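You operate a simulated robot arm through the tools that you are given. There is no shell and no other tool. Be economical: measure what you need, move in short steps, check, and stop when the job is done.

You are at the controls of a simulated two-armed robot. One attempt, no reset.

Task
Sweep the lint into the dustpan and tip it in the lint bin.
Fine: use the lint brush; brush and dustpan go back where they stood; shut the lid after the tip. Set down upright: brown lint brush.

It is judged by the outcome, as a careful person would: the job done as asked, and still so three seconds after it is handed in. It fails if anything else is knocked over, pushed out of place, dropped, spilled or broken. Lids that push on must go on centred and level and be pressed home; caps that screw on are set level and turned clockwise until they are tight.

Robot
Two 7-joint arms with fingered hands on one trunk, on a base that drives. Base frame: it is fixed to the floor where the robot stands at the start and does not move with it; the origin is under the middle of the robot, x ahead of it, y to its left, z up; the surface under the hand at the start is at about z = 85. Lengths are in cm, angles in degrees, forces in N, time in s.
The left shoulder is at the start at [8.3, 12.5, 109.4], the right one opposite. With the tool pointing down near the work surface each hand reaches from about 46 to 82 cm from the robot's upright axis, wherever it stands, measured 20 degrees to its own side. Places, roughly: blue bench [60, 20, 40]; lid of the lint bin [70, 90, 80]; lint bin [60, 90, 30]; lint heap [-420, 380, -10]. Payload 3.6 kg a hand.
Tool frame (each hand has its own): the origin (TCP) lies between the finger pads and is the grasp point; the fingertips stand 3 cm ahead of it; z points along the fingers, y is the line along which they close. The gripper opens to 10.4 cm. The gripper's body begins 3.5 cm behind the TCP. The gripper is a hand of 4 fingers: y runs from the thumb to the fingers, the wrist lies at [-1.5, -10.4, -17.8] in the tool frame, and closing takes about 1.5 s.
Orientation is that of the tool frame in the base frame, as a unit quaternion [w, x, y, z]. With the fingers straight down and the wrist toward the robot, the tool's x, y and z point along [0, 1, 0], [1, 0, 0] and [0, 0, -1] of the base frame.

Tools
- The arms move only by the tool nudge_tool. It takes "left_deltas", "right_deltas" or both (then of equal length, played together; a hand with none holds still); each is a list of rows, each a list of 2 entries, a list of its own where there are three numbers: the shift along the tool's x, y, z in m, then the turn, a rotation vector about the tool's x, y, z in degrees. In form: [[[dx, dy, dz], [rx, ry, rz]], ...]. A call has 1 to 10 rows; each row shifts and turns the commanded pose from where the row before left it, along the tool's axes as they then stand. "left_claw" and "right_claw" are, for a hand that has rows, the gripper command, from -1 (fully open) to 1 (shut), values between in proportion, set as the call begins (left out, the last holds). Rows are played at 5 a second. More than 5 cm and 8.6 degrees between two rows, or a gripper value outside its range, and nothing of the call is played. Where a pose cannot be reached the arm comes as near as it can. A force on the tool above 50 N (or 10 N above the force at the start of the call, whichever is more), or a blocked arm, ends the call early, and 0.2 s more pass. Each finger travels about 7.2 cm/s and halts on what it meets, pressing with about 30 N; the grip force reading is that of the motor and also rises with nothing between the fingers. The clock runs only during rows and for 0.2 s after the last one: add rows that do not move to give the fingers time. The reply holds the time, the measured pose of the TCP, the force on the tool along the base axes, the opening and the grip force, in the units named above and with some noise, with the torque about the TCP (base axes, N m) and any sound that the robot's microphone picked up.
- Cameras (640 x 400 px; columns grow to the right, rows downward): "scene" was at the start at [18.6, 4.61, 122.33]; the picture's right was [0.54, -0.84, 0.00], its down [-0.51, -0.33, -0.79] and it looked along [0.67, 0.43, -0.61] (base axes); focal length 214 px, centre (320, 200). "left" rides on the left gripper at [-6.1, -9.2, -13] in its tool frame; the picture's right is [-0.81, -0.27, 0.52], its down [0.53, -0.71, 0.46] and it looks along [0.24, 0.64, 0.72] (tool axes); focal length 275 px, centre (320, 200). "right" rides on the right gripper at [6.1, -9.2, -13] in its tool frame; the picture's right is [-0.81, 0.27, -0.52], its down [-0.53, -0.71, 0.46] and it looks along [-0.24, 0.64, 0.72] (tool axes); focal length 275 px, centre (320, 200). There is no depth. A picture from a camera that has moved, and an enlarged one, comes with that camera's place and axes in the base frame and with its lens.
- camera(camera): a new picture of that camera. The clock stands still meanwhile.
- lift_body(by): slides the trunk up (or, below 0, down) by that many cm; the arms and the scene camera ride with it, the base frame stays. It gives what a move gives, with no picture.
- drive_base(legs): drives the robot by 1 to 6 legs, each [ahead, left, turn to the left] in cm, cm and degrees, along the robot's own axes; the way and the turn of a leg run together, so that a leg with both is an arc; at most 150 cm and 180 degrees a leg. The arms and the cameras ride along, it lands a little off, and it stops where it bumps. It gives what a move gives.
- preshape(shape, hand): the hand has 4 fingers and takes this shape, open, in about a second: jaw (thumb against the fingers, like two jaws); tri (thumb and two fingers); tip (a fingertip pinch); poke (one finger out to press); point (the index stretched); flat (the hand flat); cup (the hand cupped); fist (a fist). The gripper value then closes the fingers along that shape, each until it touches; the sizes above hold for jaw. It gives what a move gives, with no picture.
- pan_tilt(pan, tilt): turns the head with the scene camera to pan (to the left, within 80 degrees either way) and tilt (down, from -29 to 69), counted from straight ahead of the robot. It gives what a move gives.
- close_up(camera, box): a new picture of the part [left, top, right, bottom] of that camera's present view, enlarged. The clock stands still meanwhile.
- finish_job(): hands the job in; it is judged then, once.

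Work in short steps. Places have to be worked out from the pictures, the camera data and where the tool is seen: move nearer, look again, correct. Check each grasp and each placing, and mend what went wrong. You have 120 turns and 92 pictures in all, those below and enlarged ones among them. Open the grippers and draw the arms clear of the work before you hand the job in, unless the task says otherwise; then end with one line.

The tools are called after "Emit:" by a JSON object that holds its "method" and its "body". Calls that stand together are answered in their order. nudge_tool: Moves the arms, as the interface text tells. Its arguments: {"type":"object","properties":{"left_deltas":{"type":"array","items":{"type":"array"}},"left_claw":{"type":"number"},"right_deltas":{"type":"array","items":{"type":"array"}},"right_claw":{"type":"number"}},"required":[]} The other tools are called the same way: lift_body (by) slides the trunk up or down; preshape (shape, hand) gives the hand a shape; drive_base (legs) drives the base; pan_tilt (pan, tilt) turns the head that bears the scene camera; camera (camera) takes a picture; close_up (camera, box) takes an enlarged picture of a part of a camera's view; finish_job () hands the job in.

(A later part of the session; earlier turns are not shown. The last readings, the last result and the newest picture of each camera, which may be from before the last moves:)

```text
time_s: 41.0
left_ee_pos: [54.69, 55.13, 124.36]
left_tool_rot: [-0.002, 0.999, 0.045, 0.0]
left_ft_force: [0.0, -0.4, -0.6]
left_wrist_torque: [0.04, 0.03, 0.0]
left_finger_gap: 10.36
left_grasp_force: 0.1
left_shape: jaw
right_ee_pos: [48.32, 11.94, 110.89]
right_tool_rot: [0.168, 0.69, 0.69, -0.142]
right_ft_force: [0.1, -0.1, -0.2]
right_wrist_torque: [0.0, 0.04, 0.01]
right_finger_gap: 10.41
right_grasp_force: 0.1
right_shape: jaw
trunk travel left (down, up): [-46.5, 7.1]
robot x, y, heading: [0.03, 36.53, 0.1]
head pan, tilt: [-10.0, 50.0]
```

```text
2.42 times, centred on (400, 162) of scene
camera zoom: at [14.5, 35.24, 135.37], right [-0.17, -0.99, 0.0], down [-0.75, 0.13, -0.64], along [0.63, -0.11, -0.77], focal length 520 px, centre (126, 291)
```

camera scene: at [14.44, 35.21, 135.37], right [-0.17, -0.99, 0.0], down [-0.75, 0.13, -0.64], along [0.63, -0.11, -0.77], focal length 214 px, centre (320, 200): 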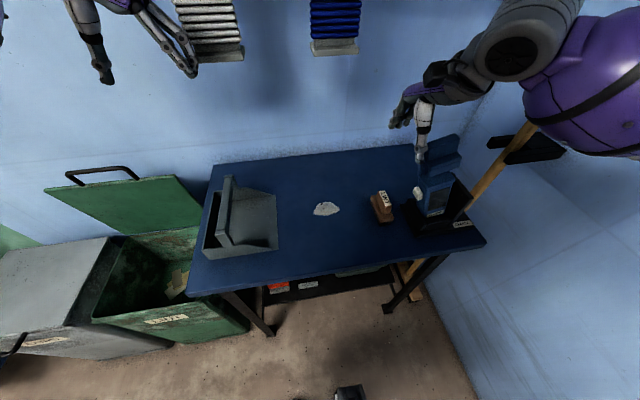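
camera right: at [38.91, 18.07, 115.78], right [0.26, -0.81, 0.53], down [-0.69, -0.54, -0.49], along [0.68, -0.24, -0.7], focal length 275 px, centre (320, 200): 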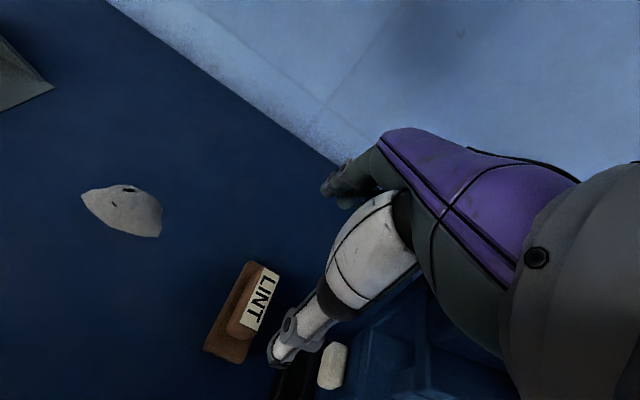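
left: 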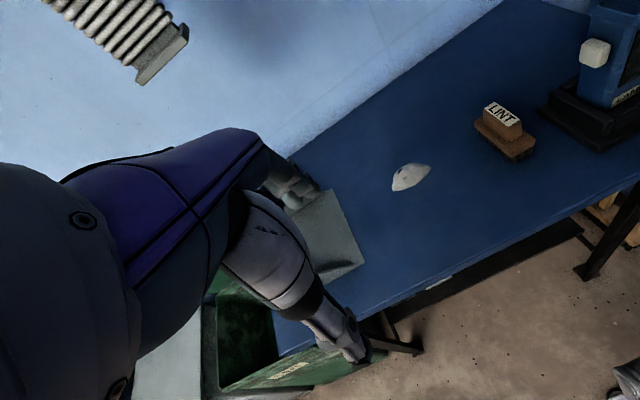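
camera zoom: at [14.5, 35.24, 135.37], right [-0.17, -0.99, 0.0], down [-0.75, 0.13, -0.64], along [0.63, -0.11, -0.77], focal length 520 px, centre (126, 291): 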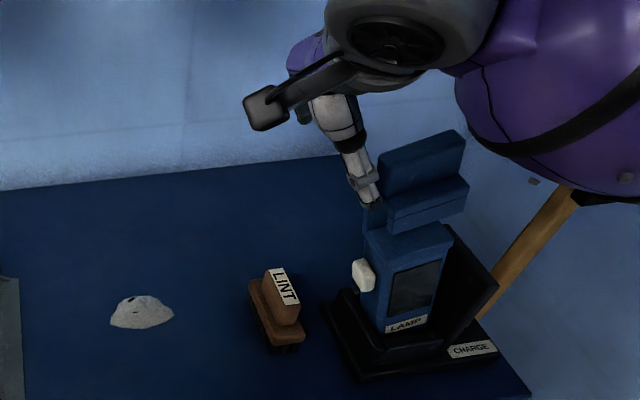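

The lamp looks unmoved. With the tilt, I'll lower along base z in steps and check for contact.

Emit:
{"method": "nudge_tool", "body": {"right_deltas": [[[0.0085, 0, 0.018], [0, 0, 0]], [[0.0085, 0, 0.018], [0, 0, 0]], [[0.0085, 0, 0.018], [0, 0, 0]], [[0.0085, 0, 0.018], [0, 0, 0]], [[0.0042, 0, 0.009], [0, 0, 0]]]}}

Emit:
{"method": "close_up", "body": {"camera": "scene", "box": [300, 80, 500, 245]}}

Emit:
{"method": "close_up", "body": {"camera": "right", "box": [160, 160, 480, 360]}}

```text
time_s: 42.2
left_ee_pos: [54.54, 54.98, 124.32]
left_tool_rot: [0.0, 0.999, 0.046, -0.001]
left_ft_force: [0.2, 0.7, -0.1]
left_wrist_torque: [-0.01, 0.03, 0.02]
left_finger_gap: 10.39
left_grasp_force: 0.0
left_shape: jaw
right_ee_pos: [48.67, 11.83, 101.6]
right_tool_rot: [0.166, 0.689, 0.691, -0.141]
right_ft_force: [-0.5, 0.1, 0.2]
right_wrist_torque: [-0.03, -0.02, -0.02]
right_finger_gap: 10.39
right_grasp_force: 0.1
right_shape: jaw
trunk travel left (down, up): [-46.5, 7.1]
robot x, y, heading: [-0.28, 36.43, -0.0]
head pan, tilt: [-10.0, 50.0]
```

```text
2.42 times, centred on (400, 162) of scene
camera zoom: at [14.46, 35.19, 135.37], right [-0.17, -0.99, 0.0], down [-0.75, 0.13, -0.64], along [0.63, -0.11, -0.77], focal length 520 px, centre (126, 291)
```

zoom: 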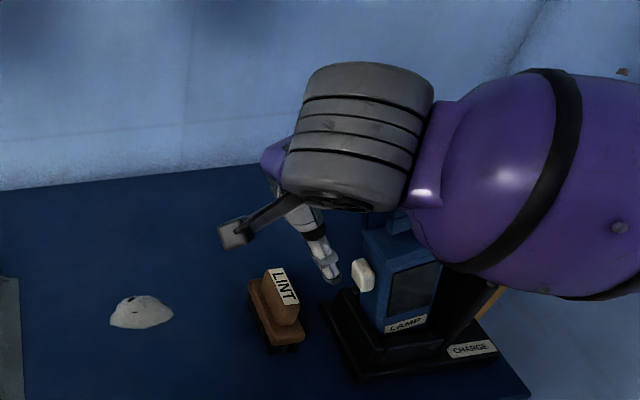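

```text
2.00 times, centred on (320, 260) of right
camera zoom: at [39.14, 22.98, 110.5], right [0.25, -0.51, 0.82], down [-0.7, -0.68, -0.21], along [0.67, -0.52, -0.53], focal length 551 px, centre (320, 80)
```

zoom: 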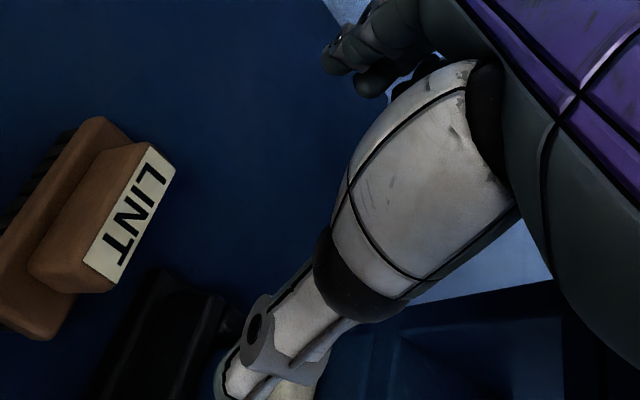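

There is no contact now. I'll go further down toward the handle, in steps.

Emit:
{"method": "nudge_tool", "body": {"right_deltas": [[[0.0077, -0.0012, 0.0143], [0, 0, 0]], [[0.0077, -0.0012, 0.0143], [0, 0, 0]], [[0.0077, -0.0012, 0.0143], [0, 0, 0]], [[0.0077, -0.0012, 0.0143], [0, 0, 0]]]}}

Emit:
{"method": "close_up", "body": {"camera": "right", "box": [160, 160, 480, 360]}}

Emit:
{"method": "camera", "body": {"camera": "scene"}}

```text
time_s: 43.2
left_ee_pos: [54.6, 54.93, 124.31]
left_tool_rot: [-0.001, 0.999, 0.045, 0.0]
left_ft_force: [0.5, -0.4, 0.0]
left_wrist_torque: [-0.04, -0.05, -0.01]
left_finger_gap: 10.36
left_grasp_force: 0.0
left_shape: jaw
right_ee_pos: [48.25, 12.2, 95.31]
right_tool_rot: [0.166, 0.69, 0.69, -0.139]
right_ft_force: [-0.4, -1.0, -0.4]
right_wrist_torque: [-0.02, -0.01, 0.01]
right_finger_gap: 10.39
right_grasp_force: 0.1
right_shape: jaw
trunk travel left (down, up): [-46.5, 7.1]
robot x, y, heading: [0.16, 36.71, -0.0]
head pan, tilt: [-10.0, 50.0]
```

```text
2.00 times, centred on (320, 260) of right
camera zoom: at [38.72, 23.29, 104.15], right [0.25, -0.51, 0.82], down [-0.7, -0.68, -0.21], along [0.67, -0.52, -0.53], focal length 551 px, centre (320, 80)
```

zoom: 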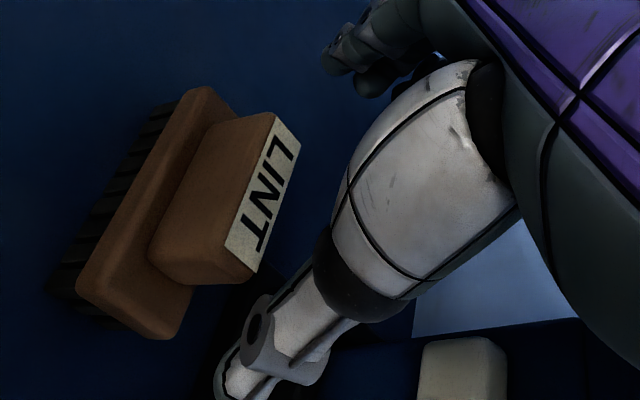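

```text
63 pictures are left
camera scene: at [14.46, 35.18, 135.37], right [-0.17, -0.99, 0.0], down [-0.75, 0.13, -0.64], along [0.63, -0.11, -0.77], focal length 214 px, centre (320, 200)
```

scene: 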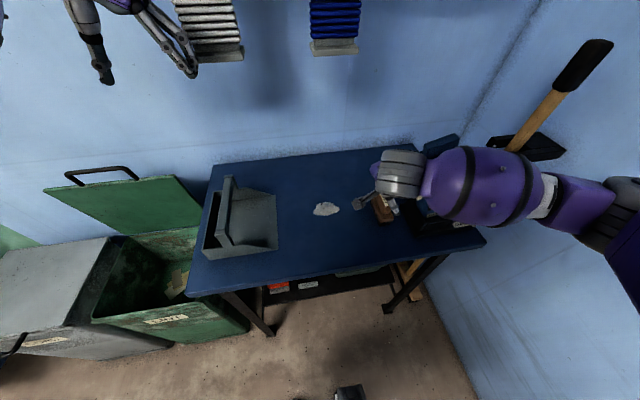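

Projections match the label exactly, so the brush is where I computed. I'll lower the last 3.3 cm and close on the handle ends.

Emit:
{"method": "nudge_tool", "body": {"right_deltas": [[[0.0055, -0.001, 0.0096], [0, 0, 0]], [[0.0055, -0.001, 0.0096], [0, 0, 0]], [[0.0055, -0.001, 0.0096], [0, 0, 0]]]}}

Emit:
{"method": "nudge_tool", "body": {"right_deltas": [[[0, 0, 0], [0, 0, 0]], [[0, 0, 0], [0, 0, 0]], [[0, 0, 0], [0, 0, 0]], [[0, 0, 0], [0, 0, 0]], [[0, 0, 0], [0, 0, 0]], [[0, 0, 0], [0, 0, 0]], [[0, 0, 0], [0, 0, 0]]], "right_claw": 1}}

Emit:
{"method": "close_up", "body": {"camera": "right", "box": [120, 130, 440, 330]}}

```text
time_s: 44.0
left_ee_pos: [54.62, 54.84, 124.39]
left_tool_rot: [-0.001, 0.999, 0.045, 0.0]
left_ft_force: [-0.2, -1.1, 0.6]
left_wrist_torque: [0.01, 0.02, -0.01]
left_finger_gap: 10.41
left_grasp_force: 0.0
left_shape: jaw
right_ee_pos: [47.95, 12.5, 91.89]
right_tool_rot: [0.166, 0.69, 0.69, -0.142]
right_ft_force: [-1.8, 0.3, -0.1]
right_wrist_torque: [0.0, -0.01, -0.03]
right_finger_gap: 10.4
right_grasp_force: 0.0
right_shape: jaw
trunk travel left (down, up): [-46.5, 7.1]
robot x, y, heading: [-0.01, 36.72, 0.3]
head pan, tilt: [-10.0, 50.0]
```

```text
time_s: 45.6
left_ee_pos: [54.65, 54.89, 124.35]
left_tool_rot: [-0.001, 0.999, 0.045, 0.0]
left_ft_force: [-0.6, 0.7, -0.2]
left_wrist_torque: [0.0, 0.01, 0.0]
left_finger_gap: 10.38
left_grasp_force: 0.1
left_shape: jaw
right_ee_pos: [47.91, 12.49, 91.98]
right_tool_rot: [0.166, 0.69, 0.69, -0.142]
right_ft_force: [-0.4, -0.1, -0.7]
right_wrist_torque: [0.02, -0.02, 0.01]
right_finger_gap: 5.36
right_grasp_force: 30.1
right_shape: jaw
trunk travel left (down, up): [-46.5, 7.1]
robot x, y, heading: [-0.02, 36.13, -0.1]
head pan, tilt: [-10.0, 50.0]
```

```text
2.00 times, centred on (280, 230) of right
camera zoom: at [38.53, 23.65, 100.78], right [0.25, -0.51, 0.82], down [-0.7, -0.68, -0.21], along [0.67, -0.52, -0.53], focal length 551 px, centre (400, 140)
```

zoom: 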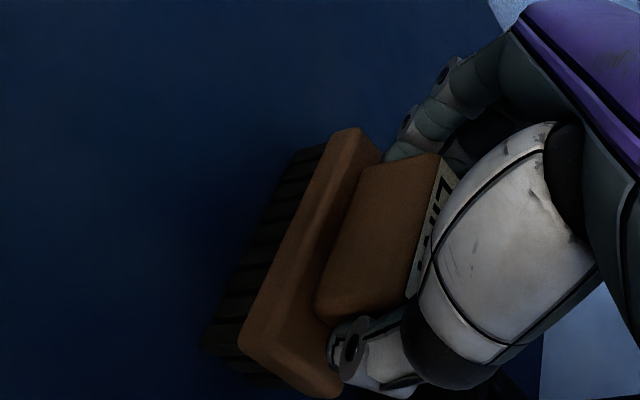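

I have a firm grip (gap 5.4 cm). I'll lift 2 cm, shift behind the lint (x 51.7, y about 18), then lower back to bench level.

Emit:
{"method": "nudge_tool", "body": {"right_deltas": [[[-0.0085, 0, -0.0182], [0, 0, 0]], [[0.012, 0.02, -0.005], [0, 0, 0]], [[0.012, 0.018, -0.005], [0, 0, 0]], [[0.023, 0, -0.0107], [0, 0, 0]], [[0, 0, 0], [0, 0, 0]]]}}

Emit:
{"method": "close_up", "body": {"camera": "scene", "box": [260, 120, 460, 245]}}

```text
time_s: 46.8
left_ee_pos: [54.7, 54.81, 124.39]
left_tool_rot: [-0.001, 0.999, 0.045, 0.0]
left_ft_force: [-0.1, -1.0, 0.7]
left_wrist_torque: [0.03, 0.02, 0.01]
left_finger_gap: 10.37
left_grasp_force: 0.0
left_shape: jaw
right_ee_pos: [51.7, 17.69, 94.08]
right_tool_rot: [0.165, 0.69, 0.69, -0.141]
right_ft_force: [-0.4, -0.4, -1.3]
right_wrist_torque: [0.01, 0.02, 0.02]
right_finger_gap: 5.38
right_grasp_force: 29.7
right_shape: jaw
trunk travel left (down, up): [-46.5, 7.1]
robot x, y, heading: [0.17, 36.64, 0.0]
head pan, tilt: [-10.0, 50.0]
```

```text
3.20 times, centred on (360, 182) of scene
camera zoom: at [14.46, 35.13, 135.37], right [-0.17, -0.99, 0.0], down [-0.75, 0.13, -0.64], along [0.63, -0.11, -0.77], focal length 686 px, centre (192, 256)
```

zoom: 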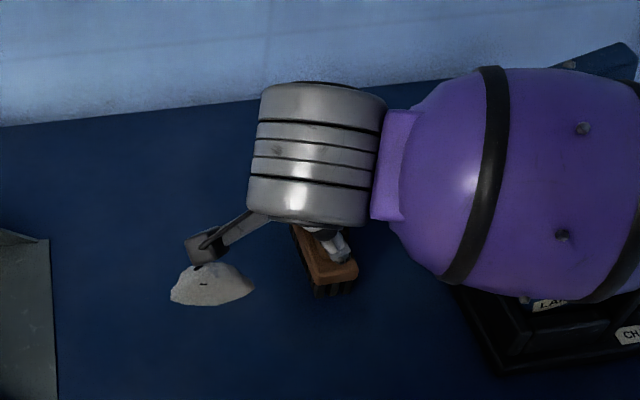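

The brush hangs level. I'll lower it to bench contact and sweep the first 10 cm in +y.

Emit:
{"method": "nudge_tool", "body": {"right_deltas": [[[0.0042, 0, 0.0091], [0, 0, 0]], [[0.0042, 0, 0.0091], [0, 0, 0]], [[0, 0, 0], [0, 0, 0]], [[0.0136, 0, -0.0063], [0, 0, 0]], [[0.0136, 0, -0.0063], [0, 0, 0]], [[0.0136, 0, -0.0063], [0, 0, 0]], [[0.0136, 0, -0.0063], [0, 0, 0]], [[0.0136, 0, -0.0063], [0, 0, 0]], [[0.0136, 0, -0.0063], [0, 0, 0]]]}}

Emit:
{"method": "close_up", "body": {"camera": "scene", "box": [190, 120, 390, 245]}}

```text
time_s: 48.8
left_ee_pos: [54.72, 54.97, 124.36]
left_tool_rot: [0.0, 0.999, 0.045, -0.001]
left_ft_force: [0.1, -0.1, 0.1]
left_wrist_torque: [0.02, -0.01, 0.02]
left_finger_gap: 10.37
left_grasp_force: 0.1
left_shape: jaw
right_ee_pos: [51.71, 26.68, 91.92]
right_tool_rot: [0.165, 0.69, 0.69, -0.142]
right_ft_force: [0.6, 0.5, -0.8]
right_wrist_torque: [0.02, 0.01, 0.01]
right_finger_gap: 5.36
right_grasp_force: 30.0
right_shape: jaw
trunk travel left (down, up): [-46.5, 7.1]
robot x, y, heading: [-0.2, 36.67, -0.0]
head pan, tilt: [-10.0, 50.0]
```

```text
3.20 times, centred on (290, 182) of scene
camera zoom: at [14.47, 35.23, 135.37], right [-0.17, -0.99, 0.0], down [-0.75, 0.13, -0.64], along [0.63, -0.11, -0.77], focal length 686 px, centre (416, 256)
```

zoom: 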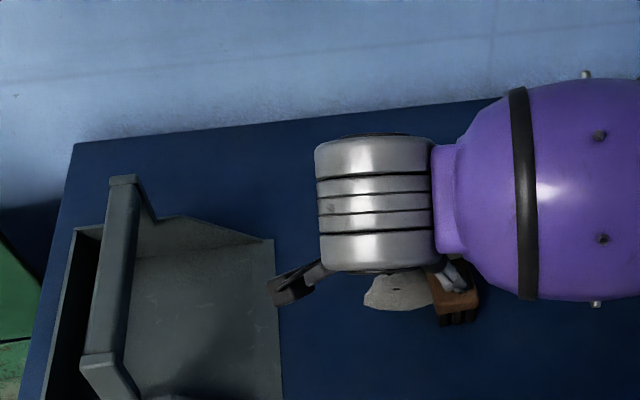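

The lint moves ahead of the brush as one clump. I'll continue sweeping to the lip.

Emit:
{"method": "nudge_tool", "body": {"right_deltas": [[[0.0136, 0, -0.0063], [0, 0, 0]], [[0.0136, 0, -0.0063], [0, 0, 0]], [[0.0136, 0, -0.0063], [0, 0, 0]], [[0.0136, 0, -0.0063], [0, 0, 0]], [[0.0136, 0, -0.0063], [0, 0, 0]], [[0.0136, 0, -0.0063], [0, 0, 0]], [[0.0136, 0, -0.0063], [0, 0, 0]]]}}

Emit:
{"method": "close_up", "body": {"camera": "scene", "box": [190, 120, 390, 245]}}

```text
time_s: 50.4
left_ee_pos: [54.66, 55.01, 124.39]
left_tool_rot: [0.0, 0.999, 0.046, -0.001]
left_ft_force: [0.3, -0.2, -0.5]
left_wrist_torque: [0.0, 0.01, -0.04]
left_finger_gap: 10.36
left_grasp_force: 0.1
left_shape: jaw
right_ee_pos: [51.64, 37.44, 91.9]
right_tool_rot: [0.165, 0.69, 0.69, -0.142]
right_ft_force: [-1.0, -1.4, 2.5]
right_wrist_torque: [-0.12, -0.13, -0.04]
right_finger_gap: 4.82
right_grasp_force: 30.0
right_shape: jaw
trunk travel left (down, up): [-46.5, 7.1]
robot x, y, heading: [0.6, 36.34, 0.3]
head pan, tilt: [-10.0, 50.0]
```

```text
3.20 times, centred on (290, 182) of scene
camera zoom: at [14.44, 35.24, 135.37], right [-0.17, -0.99, 0.0], down [-0.75, 0.13, -0.64], along [0.63, -0.11, -0.77], focal length 686 px, centre (416, 256)
```

zoom: 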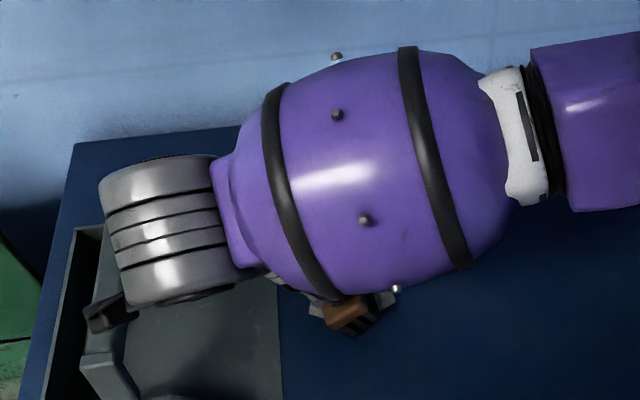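

The gap dropped to 4.8, so the brush may have twisted in the grip. I'll look from the hand cameras.

Emit:
{"method": "camera", "body": {"camera": "left"}}

Emit:
{"method": "close_up", "body": {"camera": "right", "box": [120, 130, 440, 330]}}

```text
58 pictures are left
camera left: at [47.67, 63.43, 137.36], right [-0.83, 0.2, -0.52], down [0.47, 0.76, -0.46], along [0.3, -0.62, -0.72], focal length 275 px, centre (320, 200)
```

left: 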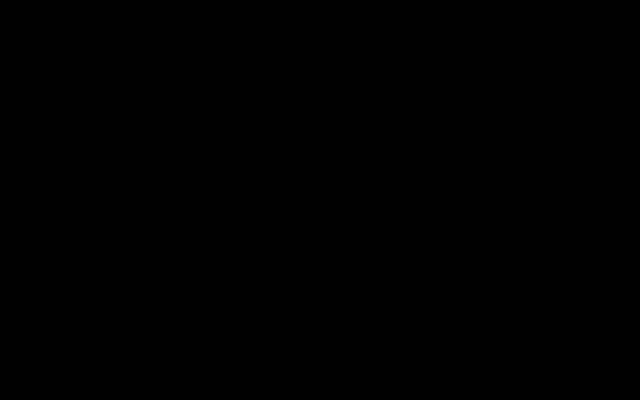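

```text
2.00 times, centred on (280, 230) of right
camera zoom: at [42.23, 48.48, 100.77], right [0.25, -0.51, 0.82], down [-0.7, -0.68, -0.21], along [0.67, -0.52, -0.53], focal length 551 px, centre (400, 140)
```

zoom: 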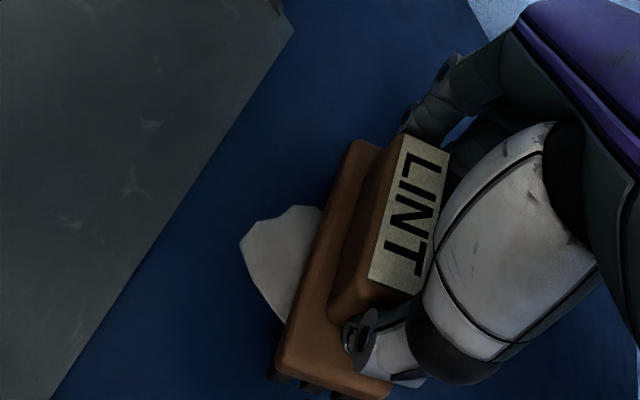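

The brush rolled about 25° in the grip, so its top leads. Untilting the hand to vertical should bring the brush upright. I'll back off 2 cm, lift slightly, untilt and check.

Emit:
{"method": "nudge_tool", "body": {"right_deltas": [[[-0.0136, 0, 0.0063], [0, 0, 0]], [[-0.0226, 0, -0.0109], [0, 0, 0]], [[0, 0, 0], [0, 8.4, 0]], [[0, 0, 0], [0, 8.4, 0]], [[0, 0, 0], [0, 8.4, 0]]]}}

Emit:
{"method": "close_up", "body": {"camera": "right", "box": [80, 110, 440, 335]}}

Emit:
{"method": "close_up", "body": {"camera": "scene", "box": [190, 120, 390, 245]}}

```text
time_s: 51.6
left_ee_pos: [54.69, 54.84, 124.45]
left_tool_rot: [-0.001, 0.999, 0.045, 0.0]
left_ft_force: [-0.1, -0.3, 0.1]
left_wrist_torque: [0.06, -0.02, 0.0]
left_finger_gap: 10.37
left_grasp_force: 0.1
left_shape: jaw
right_ee_pos: [51.68, 33.93, 93.83]
right_tool_rot: [0.01, 0.704, 0.71, 0.013]
right_ft_force: [-0.1, 0.4, -1.4]
right_wrist_torque: [0.01, 0.0, 0.02]
right_finger_gap: 4.74
right_grasp_force: 30.0
right_shape: jaw
trunk travel left (down, up): [-46.5, 7.1]
robot x, y, heading: [0.07, 36.35, 0.3]
head pan, tilt: [-10.0, 50.0]
```

```text
1.78 times, centred on (260, 222) of right
camera zoom: at [42.09, 40.07, 106.62], right [0.26, -0.81, 0.52], down [-0.69, -0.54, -0.48], along [0.67, -0.23, -0.7], focal length 489 px, centre (427, 160)
```

zoom: 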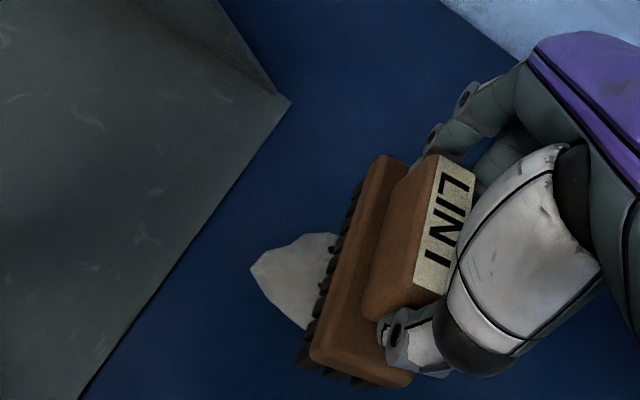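

```text
3.20 times, centred on (290, 182) of scene
camera zoom: at [14.45, 35.11, 135.37], right [-0.17, -0.99, 0.0], down [-0.75, 0.13, -0.64], along [0.63, -0.11, -0.77], focal length 686 px, centre (416, 256)
```

zoom: 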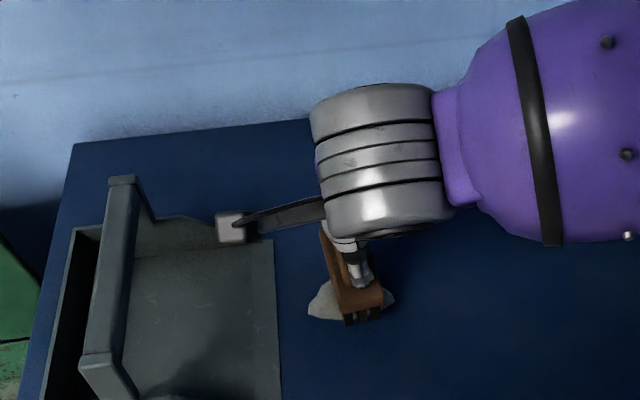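

The brush rode over the lint. I'll move back behind it, set the brush down upright at y about 24, and regrip lower around the block with a vertical hand, the palm backing the handle.

Emit:
{"method": "nudge_tool", "body": {"right_deltas": [[[0, 0, -0.03], [0, 0, 0]], [[-0.04, 0, 0], [0, 0, 0]], [[-0.04, 0, 0], [0, 0, 0]], [[-0.02, 0, 0], [0, 0, 0]], [[0, 0, 0.02], [0, 0, 0]], [[0, 0, 0], [0, 0, 0]]]}}

Emit:
{"method": "close_up", "body": {"camera": "scene", "box": [240, 120, 440, 245]}}

```text
time_s: 53.0
left_ee_pos: [54.55, 54.83, 124.33]
left_tool_rot: [-0.001, 0.999, 0.045, 0.0]
left_ft_force: [0.4, -0.1, 0.2]
left_wrist_torque: [0.0, -0.03, -0.02]
left_finger_gap: 10.38
left_grasp_force: 0.0
left_shape: jaw
right_ee_pos: [51.75, 24.21, 95.03]
right_tool_rot: [0.012, 0.704, 0.71, 0.014]
right_ft_force: [-0.8, -0.5, -0.5]
right_wrist_torque: [0.01, 0.01, 0.01]
right_finger_gap: 4.73
right_grasp_force: 30.0
right_shape: jaw
trunk travel left (down, up): [-46.5, 7.1]
robot x, y, heading: [0.09, 36.57, -0.1]
head pan, tilt: [-10.0, 50.0]
```

```text
3.20 times, centred on (340, 182) of scene
camera zoom: at [14.44, 35.18, 135.37], right [-0.17, -0.99, 0.0], down [-0.75, 0.13, -0.64], along [0.63, -0.11, -0.77], focal length 686 px, centre (256, 256)
```

zoom: 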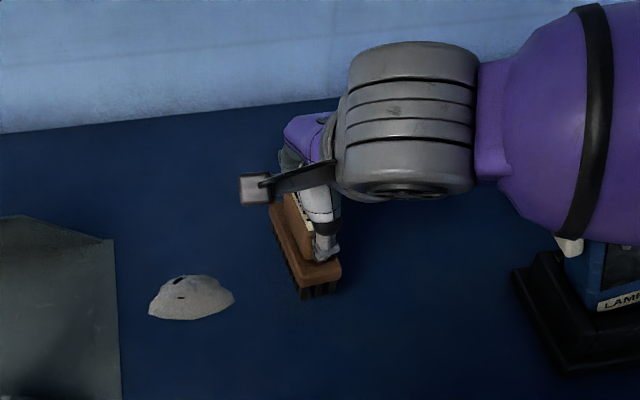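

The lint is at y 31–38.5 and the brush is upright. I'll lower until the bristles touch.

Emit:
{"method": "nudge_tool", "body": {"right_deltas": [[[0, 0, 0.01], [0, 0, 0]], [[0, 0, 0.01], [0, 0, 0]], [[0, 0, 0.005], [0, 0, 0]], [[0, 0, 0.003], [0, 0, 0]]]}}

Emit:
{"method": "close_up", "body": {"camera": "right", "box": [80, 110, 440, 335]}}

```text
time_s: 54.0
left_ee_pos: [54.54, 54.81, 124.4]
left_tool_rot: [-0.001, 0.999, 0.045, 0.0]
left_ft_force: [-0.7, 0.3, 0.3]
left_wrist_torque: [0.01, -0.03, -0.04]
left_finger_gap: 10.37
left_grasp_force: 0.0
left_shape: jaw
right_ee_pos: [51.97, 24.08, 92.07]
right_tool_rot: [0.011, 0.705, 0.709, 0.011]
right_ft_force: [0.5, -0.2, -1.0]
right_wrist_torque: [0.02, 0.04, -0.01]
right_finger_gap: 4.74
right_grasp_force: 30.1
right_shape: jaw
trunk travel left (down, up): [-46.5, 7.1]
robot x, y, heading: [-0.1, 36.39, 0.2]
head pan, tilt: [-10.0, 50.0]
```

```text
1.78 times, centred on (260, 222) of right
camera zoom: at [42.35, 30.15, 104.82], right [0.26, -0.81, 0.52], down [-0.69, -0.54, -0.48], along [0.67, -0.24, -0.7], focal length 489 px, centre (427, 160)
```

zoom: 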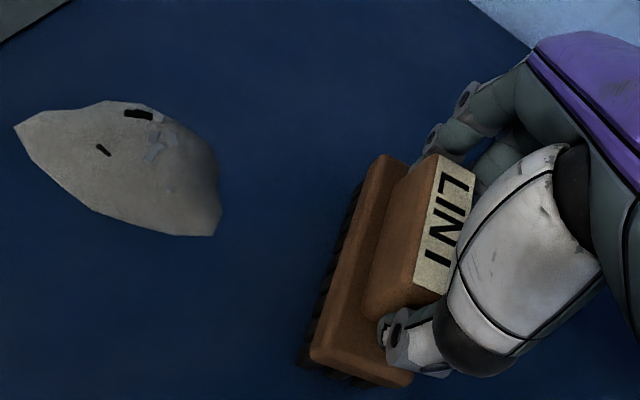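

No contact force yet, so I'll lower in 2 mm rows.

Emit:
{"method": "nudge_tool", "body": {"right_deltas": [[[0, 0, 0.002], [0, 0, 0]], [[0, 0, 0.002], [0, 0, 0]], [[0, 0, 0.002], [0, 0, 0]]]}}

```text
time_s: 54.8
left_ee_pos: [54.54, 54.91, 124.38]
left_tool_rot: [0.0, 0.999, 0.046, 0.001]
left_ft_force: [-0.2, 0.6, 0.8]
left_wrist_torque: [0.02, 0.01, -0.01]
left_finger_gap: 10.38
left_grasp_force: 0.2
left_shape: jaw
right_ee_pos: [51.92, 24.01, 91.76]
right_tool_rot: [0.013, 0.704, 0.71, 0.015]
right_ft_force: [-1.4, -0.2, 14.0]
right_wrist_torque: [-0.01, 0.29, -0.06]
right_finger_gap: 4.83
right_grasp_force: 30.1
right_shape: jaw
trunk travel left (down, up): [-46.5, 7.1]
robot x, y, heading: [0.4, 36.75, -0.0]
head pan, tilt: [-10.0, 50.0]
```

The brush rests on the bench. I'll open, then lower around the block gently.

Emit:
{"method": "nudge_tool", "body": {"right_deltas": [[[0, 0, 0], [0, 0, 0]], [[0, 0, 0], [0, 0, 0]], [[0, 0, 0], [0, 0, 0]], [[0, 0, 0], [0, 0, 0]], [[0, 0, 0], [0, 0, 0]], [[0, 0, 0.005], [0, 0, 0]]], "right_claw": -1}}

Emit:
{"method": "close_up", "body": {"camera": "right", "box": [200, 130, 440, 280]}}

```text
time_s: 56.2
left_ee_pos: [54.63, 54.99, 124.41]
left_tool_rot: [-0.001, 0.999, 0.046, 0.0]
left_ft_force: [-0.5, -0.8, 0.1]
left_wrist_torque: [0.02, -0.01, 0.04]
left_finger_gap: 10.37
left_grasp_force: 0.1
left_shape: jaw
right_ee_pos: [52.0, 23.97, 91.05]
right_tool_rot: [0.01, 0.705, 0.709, 0.013]
right_ft_force: [0.9, 0.5, 0.5]
right_wrist_torque: [0.01, -0.04, -0.01]
right_finger_gap: 10.36
right_grasp_force: 0.1
right_shape: jaw
trunk travel left (down, up): [-46.5, 7.1]
robot x, y, heading: [-0.01, 36.74, 0.0]
head pan, tilt: [-10.0, 50.0]
```

```text
2.67 times, centred on (320, 205) of right
camera zoom: at [42.42, 30.18, 103.71], right [0.26, -0.81, 0.52], down [-0.69, -0.54, -0.48], along [0.67, -0.24, -0.7], focal length 734 px, centre (320, 187)
```

zoom: 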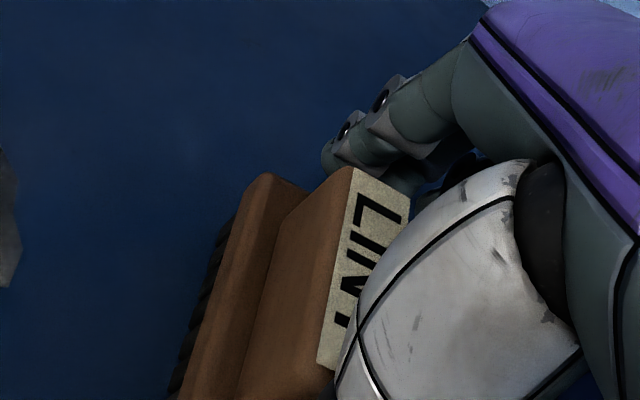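

The brush stands upright and free. I'll lower around it in small steps.

Emit:
{"method": "nudge_tool", "body": {"right_deltas": [[[0, 0, 0.005], [0, 0, 0]], [[0, 0, 0.005], [0, 0, 0]], [[0, 0, 0.005], [0, 0, 0]], [[0, 0, 0.004], [0, 0, 0]], [[0, 0, 0.003], [0, 0, 0]]]}}

Emit:
{"method": "nudge_tool", "body": {"right_deltas": [[[0, 0, 0], [0, 0, 0]], [[0, 0, 0], [0, 0, 0]], [[0, 0, 0], [0, 0, 0]], [[0, 0, 0], [0, 0, 0]], [[0, 0, 0], [0, 0, 0]], [[0, 0, 0], [0, 0, 0]]], "right_claw": 1}}

Emit:
{"method": "camera", "body": {"camera": "right"}}

```text
time_s: 57.4
left_ee_pos: [54.62, 54.86, 124.45]
left_tool_rot: [0.0, 0.999, 0.045, 0.0]
left_ft_force: [1.0, -0.2, -0.2]
left_wrist_torque: [0.04, 0.0, -0.02]
left_finger_gap: 10.38
left_grasp_force: 0.0
left_shape: jaw
right_ee_pos: [52.1, 24.02, 88.74]
right_tool_rot: [0.012, 0.705, 0.709, 0.015]
right_ft_force: [2.2, 0.5, 3.5]
right_wrist_torque: [0.03, -0.08, 0.0]
right_finger_gap: 10.39
right_grasp_force: 0.1
right_shape: jaw
trunk travel left (down, up): [-46.5, 7.1]
robot x, y, heading: [-0.12, 36.86, 0.2]
head pan, tilt: [-10.0, 50.0]
```

```text
time_s: 58.8
left_ee_pos: [54.66, 54.98, 124.37]
left_tool_rot: [-0.001, 0.999, 0.046, 0.0]
left_ft_force: [0.4, 0.0, 0.6]
left_wrist_torque: [-0.01, 0.03, 0.01]
left_finger_gap: 10.38
left_grasp_force: 0.1
left_shape: jaw
right_ee_pos: [51.95, 24.04, 88.92]
right_tool_rot: [0.012, 0.704, 0.71, 0.012]
right_ft_force: [-0.2, 0.3, 0.1]
right_wrist_torque: [-0.04, 0.03, 0.01]
right_finger_gap: 7.05
right_grasp_force: 30.4
right_shape: jaw
trunk travel left (down, up): [-46.5, 7.1]
robot x, y, heading: [0.3, 36.35, 0.1]
head pan, tilt: [-10.0, 50.0]
```

```text
51 pictures are left
camera right: at [42.47, 30.14, 101.42], right [0.26, -0.81, 0.52], down [-0.69, -0.54, -0.48], along [0.67, -0.24, -0.7], focal length 275 px, centre (320, 200)
```

right: 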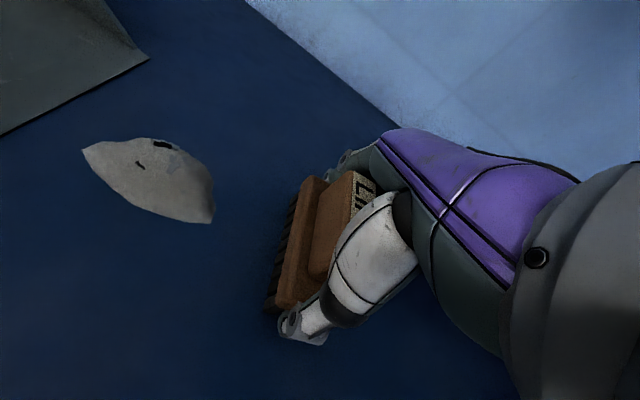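

I have a low, firm grip (gap 7.05) with the palm backing it. I'll sweep +y again to bring the lint to the lip.

Emit:
{"method": "nudge_tool", "body": {"right_deltas": [[[0.015, 0, 0], [0, 0, 0]], [[0.015, 0, 0], [0, 0, 0]], [[0.012, 0, 0], [0, 0, 0]], [[0.012, 0, 0], [0, 0, 0]], [[0.012, 0, 0], [0, 0, 0]], [[0.012, 0, 0], [0, 0, 0]], [[0.012, 0, 0], [0, 0, 0]]]}}

Emit:
{"method": "close_up", "body": {"camera": "scene", "box": [190, 120, 390, 245]}}

Emit:
{"method": "camera", "body": {"camera": "right"}}

```text
time_s: 60.4
left_ee_pos: [54.57, 54.93, 124.39]
left_tool_rot: [0.0, 0.999, 0.045, -0.001]
left_ft_force: [-0.7, -0.9, 0.3]
left_wrist_torque: [-0.02, -0.02, -0.01]
left_finger_gap: 10.39
left_grasp_force: 0.1
left_shape: jaw
right_ee_pos: [51.81, 33.21, 88.64]
right_tool_rot: [0.011, 0.705, 0.709, 0.012]
right_ft_force: [0.1, -0.4, 3.0]
right_wrist_torque: [-0.11, 0.07, 0.05]
right_finger_gap: 7.07
right_grasp_force: 30.7
right_shape: jaw
trunk travel left (down, up): [-46.5, 7.1]
robot x, y, heading: [0.04, 36.83, 0.1]
head pan, tilt: [-10.0, 50.0]
```

```text
3.20 times, centred on (290, 182) of scene
camera zoom: at [14.44, 35.21, 135.38], right [-0.17, -0.99, 0.0], down [-0.75, 0.13, -0.64], along [0.63, -0.11, -0.77], focal length 686 px, centre (416, 256)
```

zoom: 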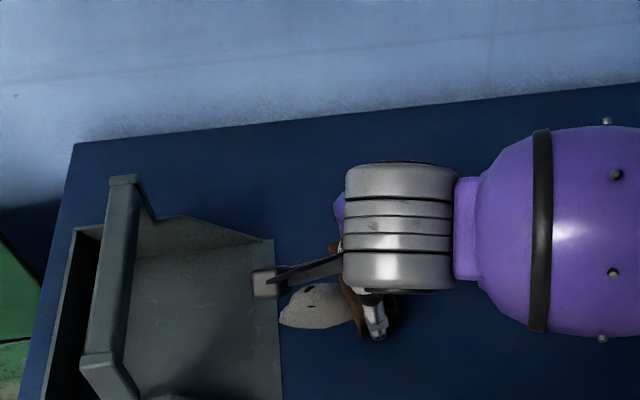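

```text
49 pictures are left
camera right: at [42.26, 39.23, 101.35], right [0.26, -0.81, 0.52], down [-0.69, -0.54, -0.48], along [0.67, -0.24, -0.7], focal length 275 px, centre (320, 200)
```

right: 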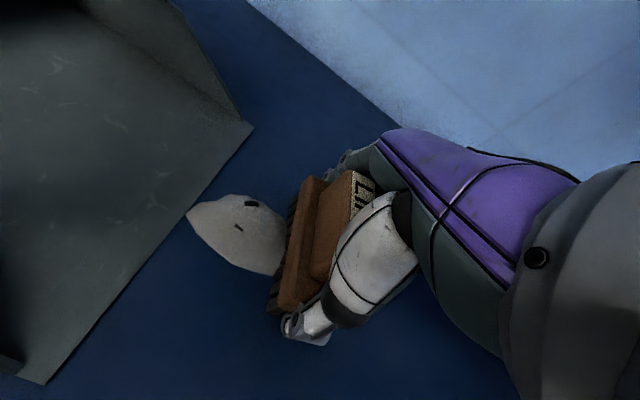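

The lint now touches the lip and the brush stays firm. I'll push 3 cm more and watch whether the pan slides.

Emit:
{"method": "nudge_tool", "body": {"right_deltas": [[[0.01, 0, 0], [0, 0, 0]], [[0.01, 0, 0], [0, 0, 0]], [[0.01, 0, 0], [0, 0, 0]]]}}

Emit:
{"method": "camera", "body": {"camera": "right"}}

```text
time_s: 61.2
left_ee_pos: [54.58, 55.09, 124.35]
left_tool_rot: [0.0, 0.999, 0.046, 0.0]
left_ft_force: [-1.1, 0.2, 0.3]
left_wrist_torque: [0.0, -0.01, -0.01]
left_finger_gap: 10.36
left_grasp_force: 0.1
left_shape: jaw
right_ee_pos: [51.94, 36.27, 88.91]
right_tool_rot: [0.011, 0.705, 0.709, 0.013]
right_ft_force: [0.3, 0.8, 0.1]
right_wrist_torque: [-0.02, -0.02, 0.0]
right_finger_gap: 7.01
right_grasp_force: 29.8
right_shape: jaw
trunk travel left (down, up): [-46.5, 7.1]
robot x, y, heading: [0.05, 36.13, 0.1]
head pan, tilt: [-10.0, 50.0]
```

```text
48 pictures are left
camera right: at [42.37, 42.35, 101.48], right [0.26, -0.81, 0.52], down [-0.69, -0.54, -0.48], along [0.67, -0.24, -0.7], focal length 275 px, centre (320, 200)
```

right: 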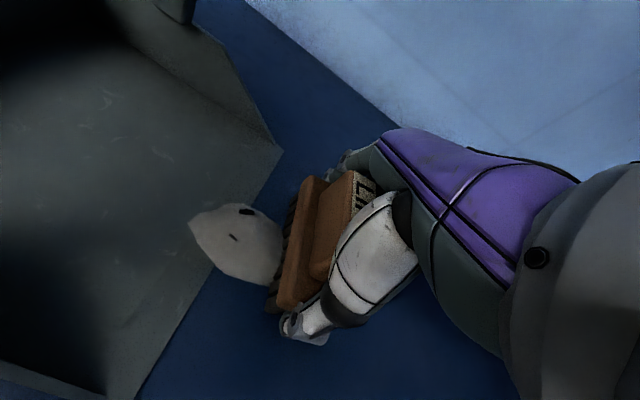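

The lint slides onto the pan, which hasn't moved. I'll continue, raising the brush 6 mm as it crosses the lip.

Emit:
{"method": "nudge_tool", "body": {"right_deltas": [[[0.01, 0, 0], [0, 0, 0]], [[0.01, 0, -0.003], [0, 0, 0]], [[0.01, 0, -0.003], [0, 0, 0]], [[0.01, 0, 0], [0, 0, 0]], [[0.01, 0, 0], [0, 0, 0]]]}}

Emit:
{"method": "camera", "body": {"camera": "right"}}

Emit:
{"method": "close_up", "body": {"camera": "scene", "box": [190, 120, 390, 245]}}

```text
time_s: 62.4
left_ee_pos: [54.64, 54.92, 124.29]
left_tool_rot: [0.0, 0.999, 0.045, -0.001]
left_ft_force: [0.7, 0.2, -0.2]
left_wrist_torque: [0.03, 0.03, -0.02]
left_finger_gap: 10.38
left_grasp_force: 0.0
left_shape: jaw
right_ee_pos: [51.85, 41.12, 89.37]
right_tool_rot: [0.012, 0.705, 0.709, 0.012]
right_ft_force: [0.8, 0.0, -1.1]
right_wrist_torque: [-0.01, 0.0, -0.04]
right_finger_gap: 7.03
right_grasp_force: 30.1
right_shape: jaw
trunk travel left (down, up): [-46.5, 7.1]
robot x, y, heading: [0.06, 36.73, -0.0]
head pan, tilt: [-10.0, 50.0]
```

```text
47 pictures are left
camera right: at [42.33, 47.24, 102.07], right [0.26, -0.81, 0.53], down [-0.69, -0.54, -0.48], along [0.67, -0.24, -0.7], focal length 275 px, centre (320, 200)
```

right: 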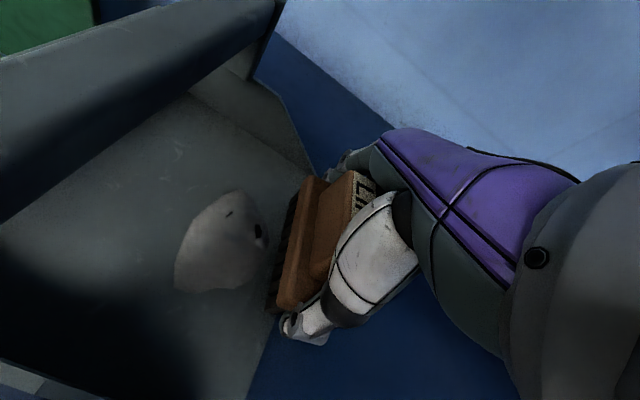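

```text
3.20 times, centred on (290, 182) of scene
camera zoom: at [14.47, 35.21, 135.37], right [-0.17, -0.99, 0.0], down [-0.75, 0.13, -0.64], along [0.63, -0.11, -0.77], focal length 686 px, centre (416, 256)
```

zoom: 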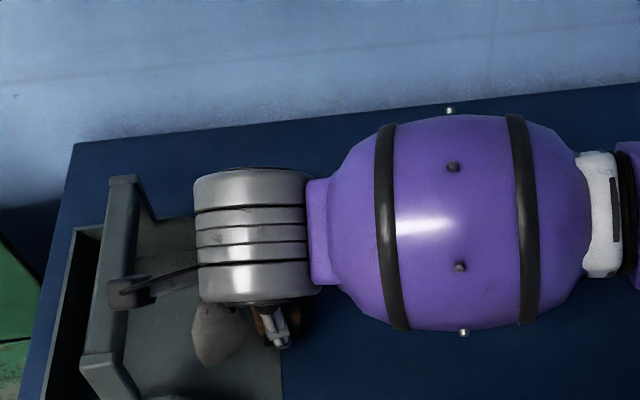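

The lint is inside the pan. I'll push 2.5 cm deeper, then back the brush out.

Emit:
{"method": "nudge_tool", "body": {"right_deltas": [[[0.0085, 0, 0], [0, 0, 0]], [[0.0085, 0, 0], [0, 0, 0]], [[0.0085, 0, 0], [0, 0, 0]], [[-0.02, 0, 0], [0, 0, 0]], [[-0.02, 0, -0.02], [0, 0, 0]], [[-0.03, 0, -0.03], [0, 0, 0]]]}}

Emit:
{"method": "camera", "body": {"camera": "right"}}

```text
time_s: 63.8
left_ee_pos: [54.59, 54.86, 124.44]
left_tool_rot: [-0.001, 0.999, 0.045, 0.0]
left_ft_force: [0.0, 0.1, -0.7]
left_wrist_torque: [0.03, 0.02, -0.01]
left_finger_gap: 10.39
left_grasp_force: 0.1
left_shape: jaw
right_ee_pos: [51.69, 36.4, 94.43]
right_tool_rot: [0.01, 0.705, 0.709, 0.013]
right_ft_force: [0.1, 0.0, -1.5]
right_wrist_torque: [0.03, 0.0, -0.01]
right_finger_gap: 7.01
right_grasp_force: 29.5
right_shape: jaw
trunk travel left (down, up): [-46.5, 7.1]
robot x, y, heading: [0.06, 36.39, -0.0]
head pan, tilt: [-10.0, 50.0]
```

```text
45 pictures are left
camera right: at [42.18, 42.45, 107.13], right [0.26, -0.81, 0.52], down [-0.69, -0.54, -0.48], along [0.67, -0.24, -0.7], focal length 275 px, centre (320, 200)
```

right: 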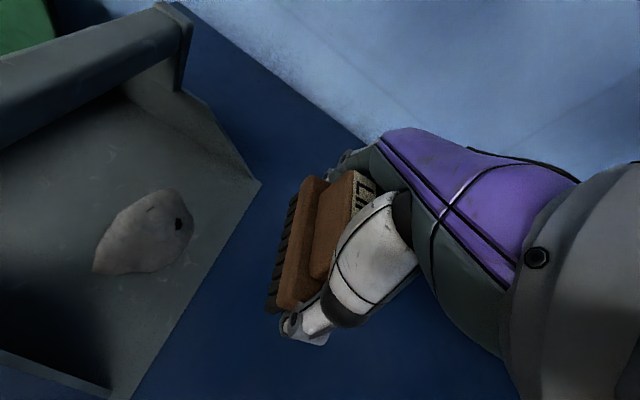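

The lint is well inside the pan. Next I return the brush. I'll set it down on clear bench at about [48, 22], then regrip it with the tilted hand that cleared the lamp.

Emit:
{"method": "nudge_tool", "body": {"right_deltas": [[[-0.036, -0.009, 0], [0, 0, 0]], [[-0.036, -0.009, 0], [0, 0, 0]], [[-0.036, -0.009, 0], [0, 0, 0]], [[-0.036, -0.009, 0], [0, 0, 0]], [[0, 0, 0.025], [0, 0, 0]], [[0, 0, 0.02], [0, 0, 0]], [[0, 0, 0.006], [0, 0, 0]], [[0, 0, 0.003], [0, 0, 0]], [[0, 0, 0.002], [0, 0, 0]]]}}

```text
time_s: 65.8
left_ee_pos: [54.54, 54.99, 124.35]
left_tool_rot: [-0.001, 0.999, 0.045, 0.0]
left_ft_force: [0.7, 0.1, -0.1]
left_wrist_torque: [0.01, 0.0, 0.02]
left_finger_gap: 10.39
left_grasp_force: 0.0
left_shape: jaw
right_ee_pos: [48.34, 22.26, 88.7]
right_tool_rot: [0.012, 0.704, 0.71, 0.014]
right_ft_force: [-0.1, 1.8, 3.0]
right_wrist_torque: [-0.04, 0.16, -0.01]
right_finger_gap: 6.99
right_grasp_force: 30.0
right_shape: jaw
trunk travel left (down, up): [-46.5, 7.1]
robot x, y, heading: [0.01, 36.39, 0.2]
head pan, tilt: [-10.0, 50.0]
```

The bristles touch the bench. I'll open, wait, raise straight up and tilt the hand 25° again.

Emit:
{"method": "nudge_tool", "body": {"right_deltas": [[[0, 0, 0], [0, 0, 0]], [[0, 0, 0], [0, 0, 0]], [[0, 0, 0], [0, 0, 0]], [[0, 0, 0], [0, 0, 0]], [[0, 0, 0], [0, 0, 0]], [[0, 0, -0.02], [0, 0, 0]], [[0, 0, -0.04], [0, 0, 0]], [[0, 0, -0.04], [0, 0, 0]]], "right_claw": -1}}

Emit:
{"method": "nudge_tool", "body": {"right_deltas": [[[0, 0, 0], [0, -8.4, 0]], [[0, 0, 0], [0, -8.4, 0]], [[0, 0, 0], [0, -8.4, 0]]]}}

Emit:
{"method": "camera", "body": {"camera": "right"}}

```text
time_s: 67.6
left_ee_pos: [54.66, 54.88, 124.4]
left_tool_rot: [0.0, 0.999, 0.046, 0.0]
left_ft_force: [-0.6, 0.0, 0.4]
left_wrist_torque: [-0.01, 0.0, 0.01]
left_finger_gap: 10.38
left_grasp_force: 0.0
left_shape: jaw
right_ee_pos: [47.8, 21.97, 98.56]
right_tool_rot: [0.011, 0.703, 0.711, 0.012]
right_ft_force: [0.2, 0.0, 0.1]
right_wrist_torque: [0.01, -0.05, 0.01]
right_finger_gap: 10.4
right_grasp_force: 0.1
right_shape: jaw
trunk travel left (down, up): [-46.5, 7.1]
robot x, y, heading: [0.26, 36.61, 0.2]
head pan, tilt: [-10.0, 50.0]
```

```text
time_s: 68.4
left_ee_pos: [54.6, 54.95, 124.38]
left_tool_rot: [0.0, 0.999, 0.045, 0.0]
left_ft_force: [0.7, 0.4, 1.1]
left_wrist_torque: [-0.04, 0.0, 0.03]
left_finger_gap: 10.41
left_grasp_force: 0.0
left_shape: jaw
right_ee_pos: [48.06, 22.08, 98.61]
right_tool_rot: [0.166, 0.691, 0.689, -0.142]
right_ft_force: [0.6, 0.1, -0.3]
right_wrist_torque: [0.02, -0.04, 0.05]
right_finger_gap: 10.38
right_grasp_force: 0.0
right_shape: jaw
trunk travel left (down, up): [-46.5, 7.1]
robot x, y, heading: [0.3, 36.48, 0.1]
head pan, tilt: [-10.0, 50.0]
```

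```text
44 pictures are left
camera right: at [38.64, 33.3, 107.45], right [0.25, -0.51, 0.82], down [-0.7, -0.68, -0.21], along [0.67, -0.52, -0.53], focal length 275 px, centre (320, 200)
```

right: 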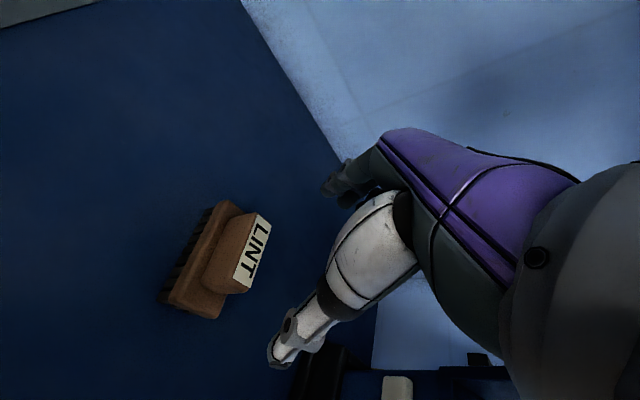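

The brush stands upright at about [48.3, 22.9], yawed about 7° from its original heading. I'll yaw the hand to match, descend and grip the handle ends.

Emit:
{"method": "nudge_tool", "body": {"right_deltas": [[[0, 0, 0], [-2.95, 0, -6.35]], [[0.0101, 0.0008, 0.0135], [0, 0, 0]], [[0.0101, 0.0008, 0.0135], [0, 0, 0]], [[0.0101, 0.0008, 0.0135], [0, 0, 0]], [[0.0101, 0.0008, 0.0135], [0, 0, 0]]]}}

Emit:
{"method": "nudge_tool", "body": {"right_deltas": [[[0, 0, 0], [0, 0, 0]], [[0, 0, 0], [0, 0, 0]], [[0, 0, 0], [0, 0, 0]], [[0, 0, 0], [0, 0, 0]], [[0, 0, 0], [0, 0, 0]], [[0, 0, 0], [0, 0, 0]], [[0, 0, 0], [0, 0, 0]]], "right_claw": 1}}

Emit:
{"method": "close_up", "body": {"camera": "right", "box": [120, 130, 440, 330]}}

```text
time_s: 69.6
left_ee_pos: [54.63, 55.01, 124.3]
left_tool_rot: [-0.001, 0.999, 0.045, 0.0]
left_ft_force: [0.3, -0.2, 0.0]
left_wrist_torque: [0.03, 0.01, -0.02]
left_finger_gap: 10.37
left_grasp_force: 0.0
left_shape: jaw
right_ee_pos: [48.31, 23.72, 92.16]
right_tool_rot: [0.175, 0.647, 0.731, -0.133]
right_ft_force: [0.3, -0.1, 0.6]
right_wrist_torque: [0.02, -0.01, -0.02]
right_finger_gap: 10.38
right_grasp_force: 0.2
right_shape: jaw
trunk travel left (down, up): [-46.5, 7.1]
robot x, y, heading: [0.27, 36.64, 0.0]
head pan, tilt: [-10.0, 50.0]
```

```text
time_s: 71.2
left_ee_pos: [54.72, 54.83, 124.37]
left_tool_rot: [0.0, 0.999, 0.046, 0.0]
left_ft_force: [-0.6, 1.2, 0.9]
left_wrist_torque: [0.0, 0.01, 0.03]
left_finger_gap: 10.39
left_grasp_force: 0.0
left_shape: jaw
right_ee_pos: [48.3, 23.62, 92.24]
right_tool_rot: [0.176, 0.647, 0.73, -0.131]
right_ft_force: [-0.1, 0.0, 0.2]
right_wrist_torque: [-0.02, 0.01, 0.01]
right_finger_gap: 5.38
right_grasp_force: 30.4
right_shape: jaw
trunk travel left (down, up): [-46.5, 7.1]
robot x, y, heading: [0.19, 36.55, 0.0]
head pan, tilt: [-10.0, 50.0]
```

```text
2.00 times, centred on (280, 230) of right
camera zoom: at [37.59, 33.46, 101.0], right [0.31, -0.48, 0.82], down [-0.61, -0.76, -0.21], along [0.73, -0.44, -0.53], focal length 551 px, centre (400, 140)
```

zoom: 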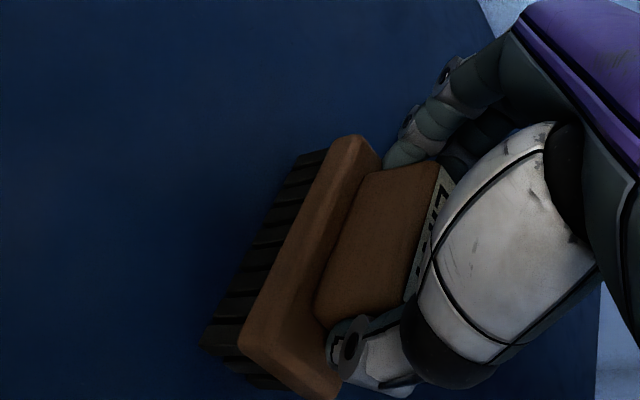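

This grip matches the original one. I'll lift, undo the yaw, and carry it to above the original spot.

Emit:
{"method": "nudge_tool", "body": {"right_deltas": [[[-0.0127, 0, -0.0272], [0, 0, 0]], [[0, 0, 0], [2.95, 0, 6.35]], [[-0.0252, -0.0009, 0.0117], [0, 0, 0]], [[-0.0252, -0.0009, 0.0117], [0, 0, 0]], [[-0.0252, -0.0009, 0.0117], [0, 0, 0]], [[-0.0252, -0.0009, 0.0117], [0, 0, 0]], [[0, 0, 0], [0, 0, 0]]]}}

```text
time_s: 72.8
left_ee_pos: [54.67, 54.87, 124.32]
left_tool_rot: [0.0, 0.999, 0.046, 0.0]
left_ft_force: [1.4, 0.5, -0.7]
left_wrist_torque: [-0.02, 0.04, 0.0]
left_finger_gap: 10.4
left_grasp_force: 0.0
left_shape: jaw
right_ee_pos: [47.92, 12.58, 94.94]
right_tool_rot: [0.166, 0.69, 0.691, -0.142]
right_ft_force: [0.5, 0.0, -0.4]
right_wrist_torque: [0.04, -0.02, 0.03]
right_finger_gap: 5.37
right_grasp_force: 29.7
right_shape: jaw
trunk travel left (down, up): [-46.5, 7.1]
robot x, y, heading: [0.4, 36.84, -0.1]
head pan, tilt: [-10.0, 50.0]
```

The brush is exactly above its spot. I'll lower 2.8 cm, finishing gently.

Emit:
{"method": "nudge_tool", "body": {"right_deltas": [[[0.0063, 0, 0.0136], [0, 0, 0]], [[0.0042, 0, 0.009], [0, 0, 0]], [[0.0009, 0, 0.0019], [0, 0, 0]], [[0.0009, 0, 0.0019], [0, 0, 0]]]}}

```text
time_s: 73.8
left_ee_pos: [54.59, 54.96, 124.46]
left_tool_rot: [0.001, 0.999, 0.046, 0.0]
left_ft_force: [-0.3, 0.1, -0.2]
left_wrist_torque: [0.02, 0.02, -0.01]
left_finger_gap: 10.38
left_grasp_force: 0.0
left_shape: jaw
right_ee_pos: [48.15, 12.4, 92.16]
right_tool_rot: [0.166, 0.69, 0.69, -0.141]
right_ft_force: [0.1, 0.3, 2.0]
right_wrist_torque: [-0.05, 0.07, -0.06]
right_finger_gap: 5.42
right_grasp_force: 29.7
right_shape: jaw
trunk travel left (down, up): [-46.5, 7.1]
robot x, y, heading: [-0.17, 36.65, 0.0]
head pan, tilt: [-10.0, 50.0]
```

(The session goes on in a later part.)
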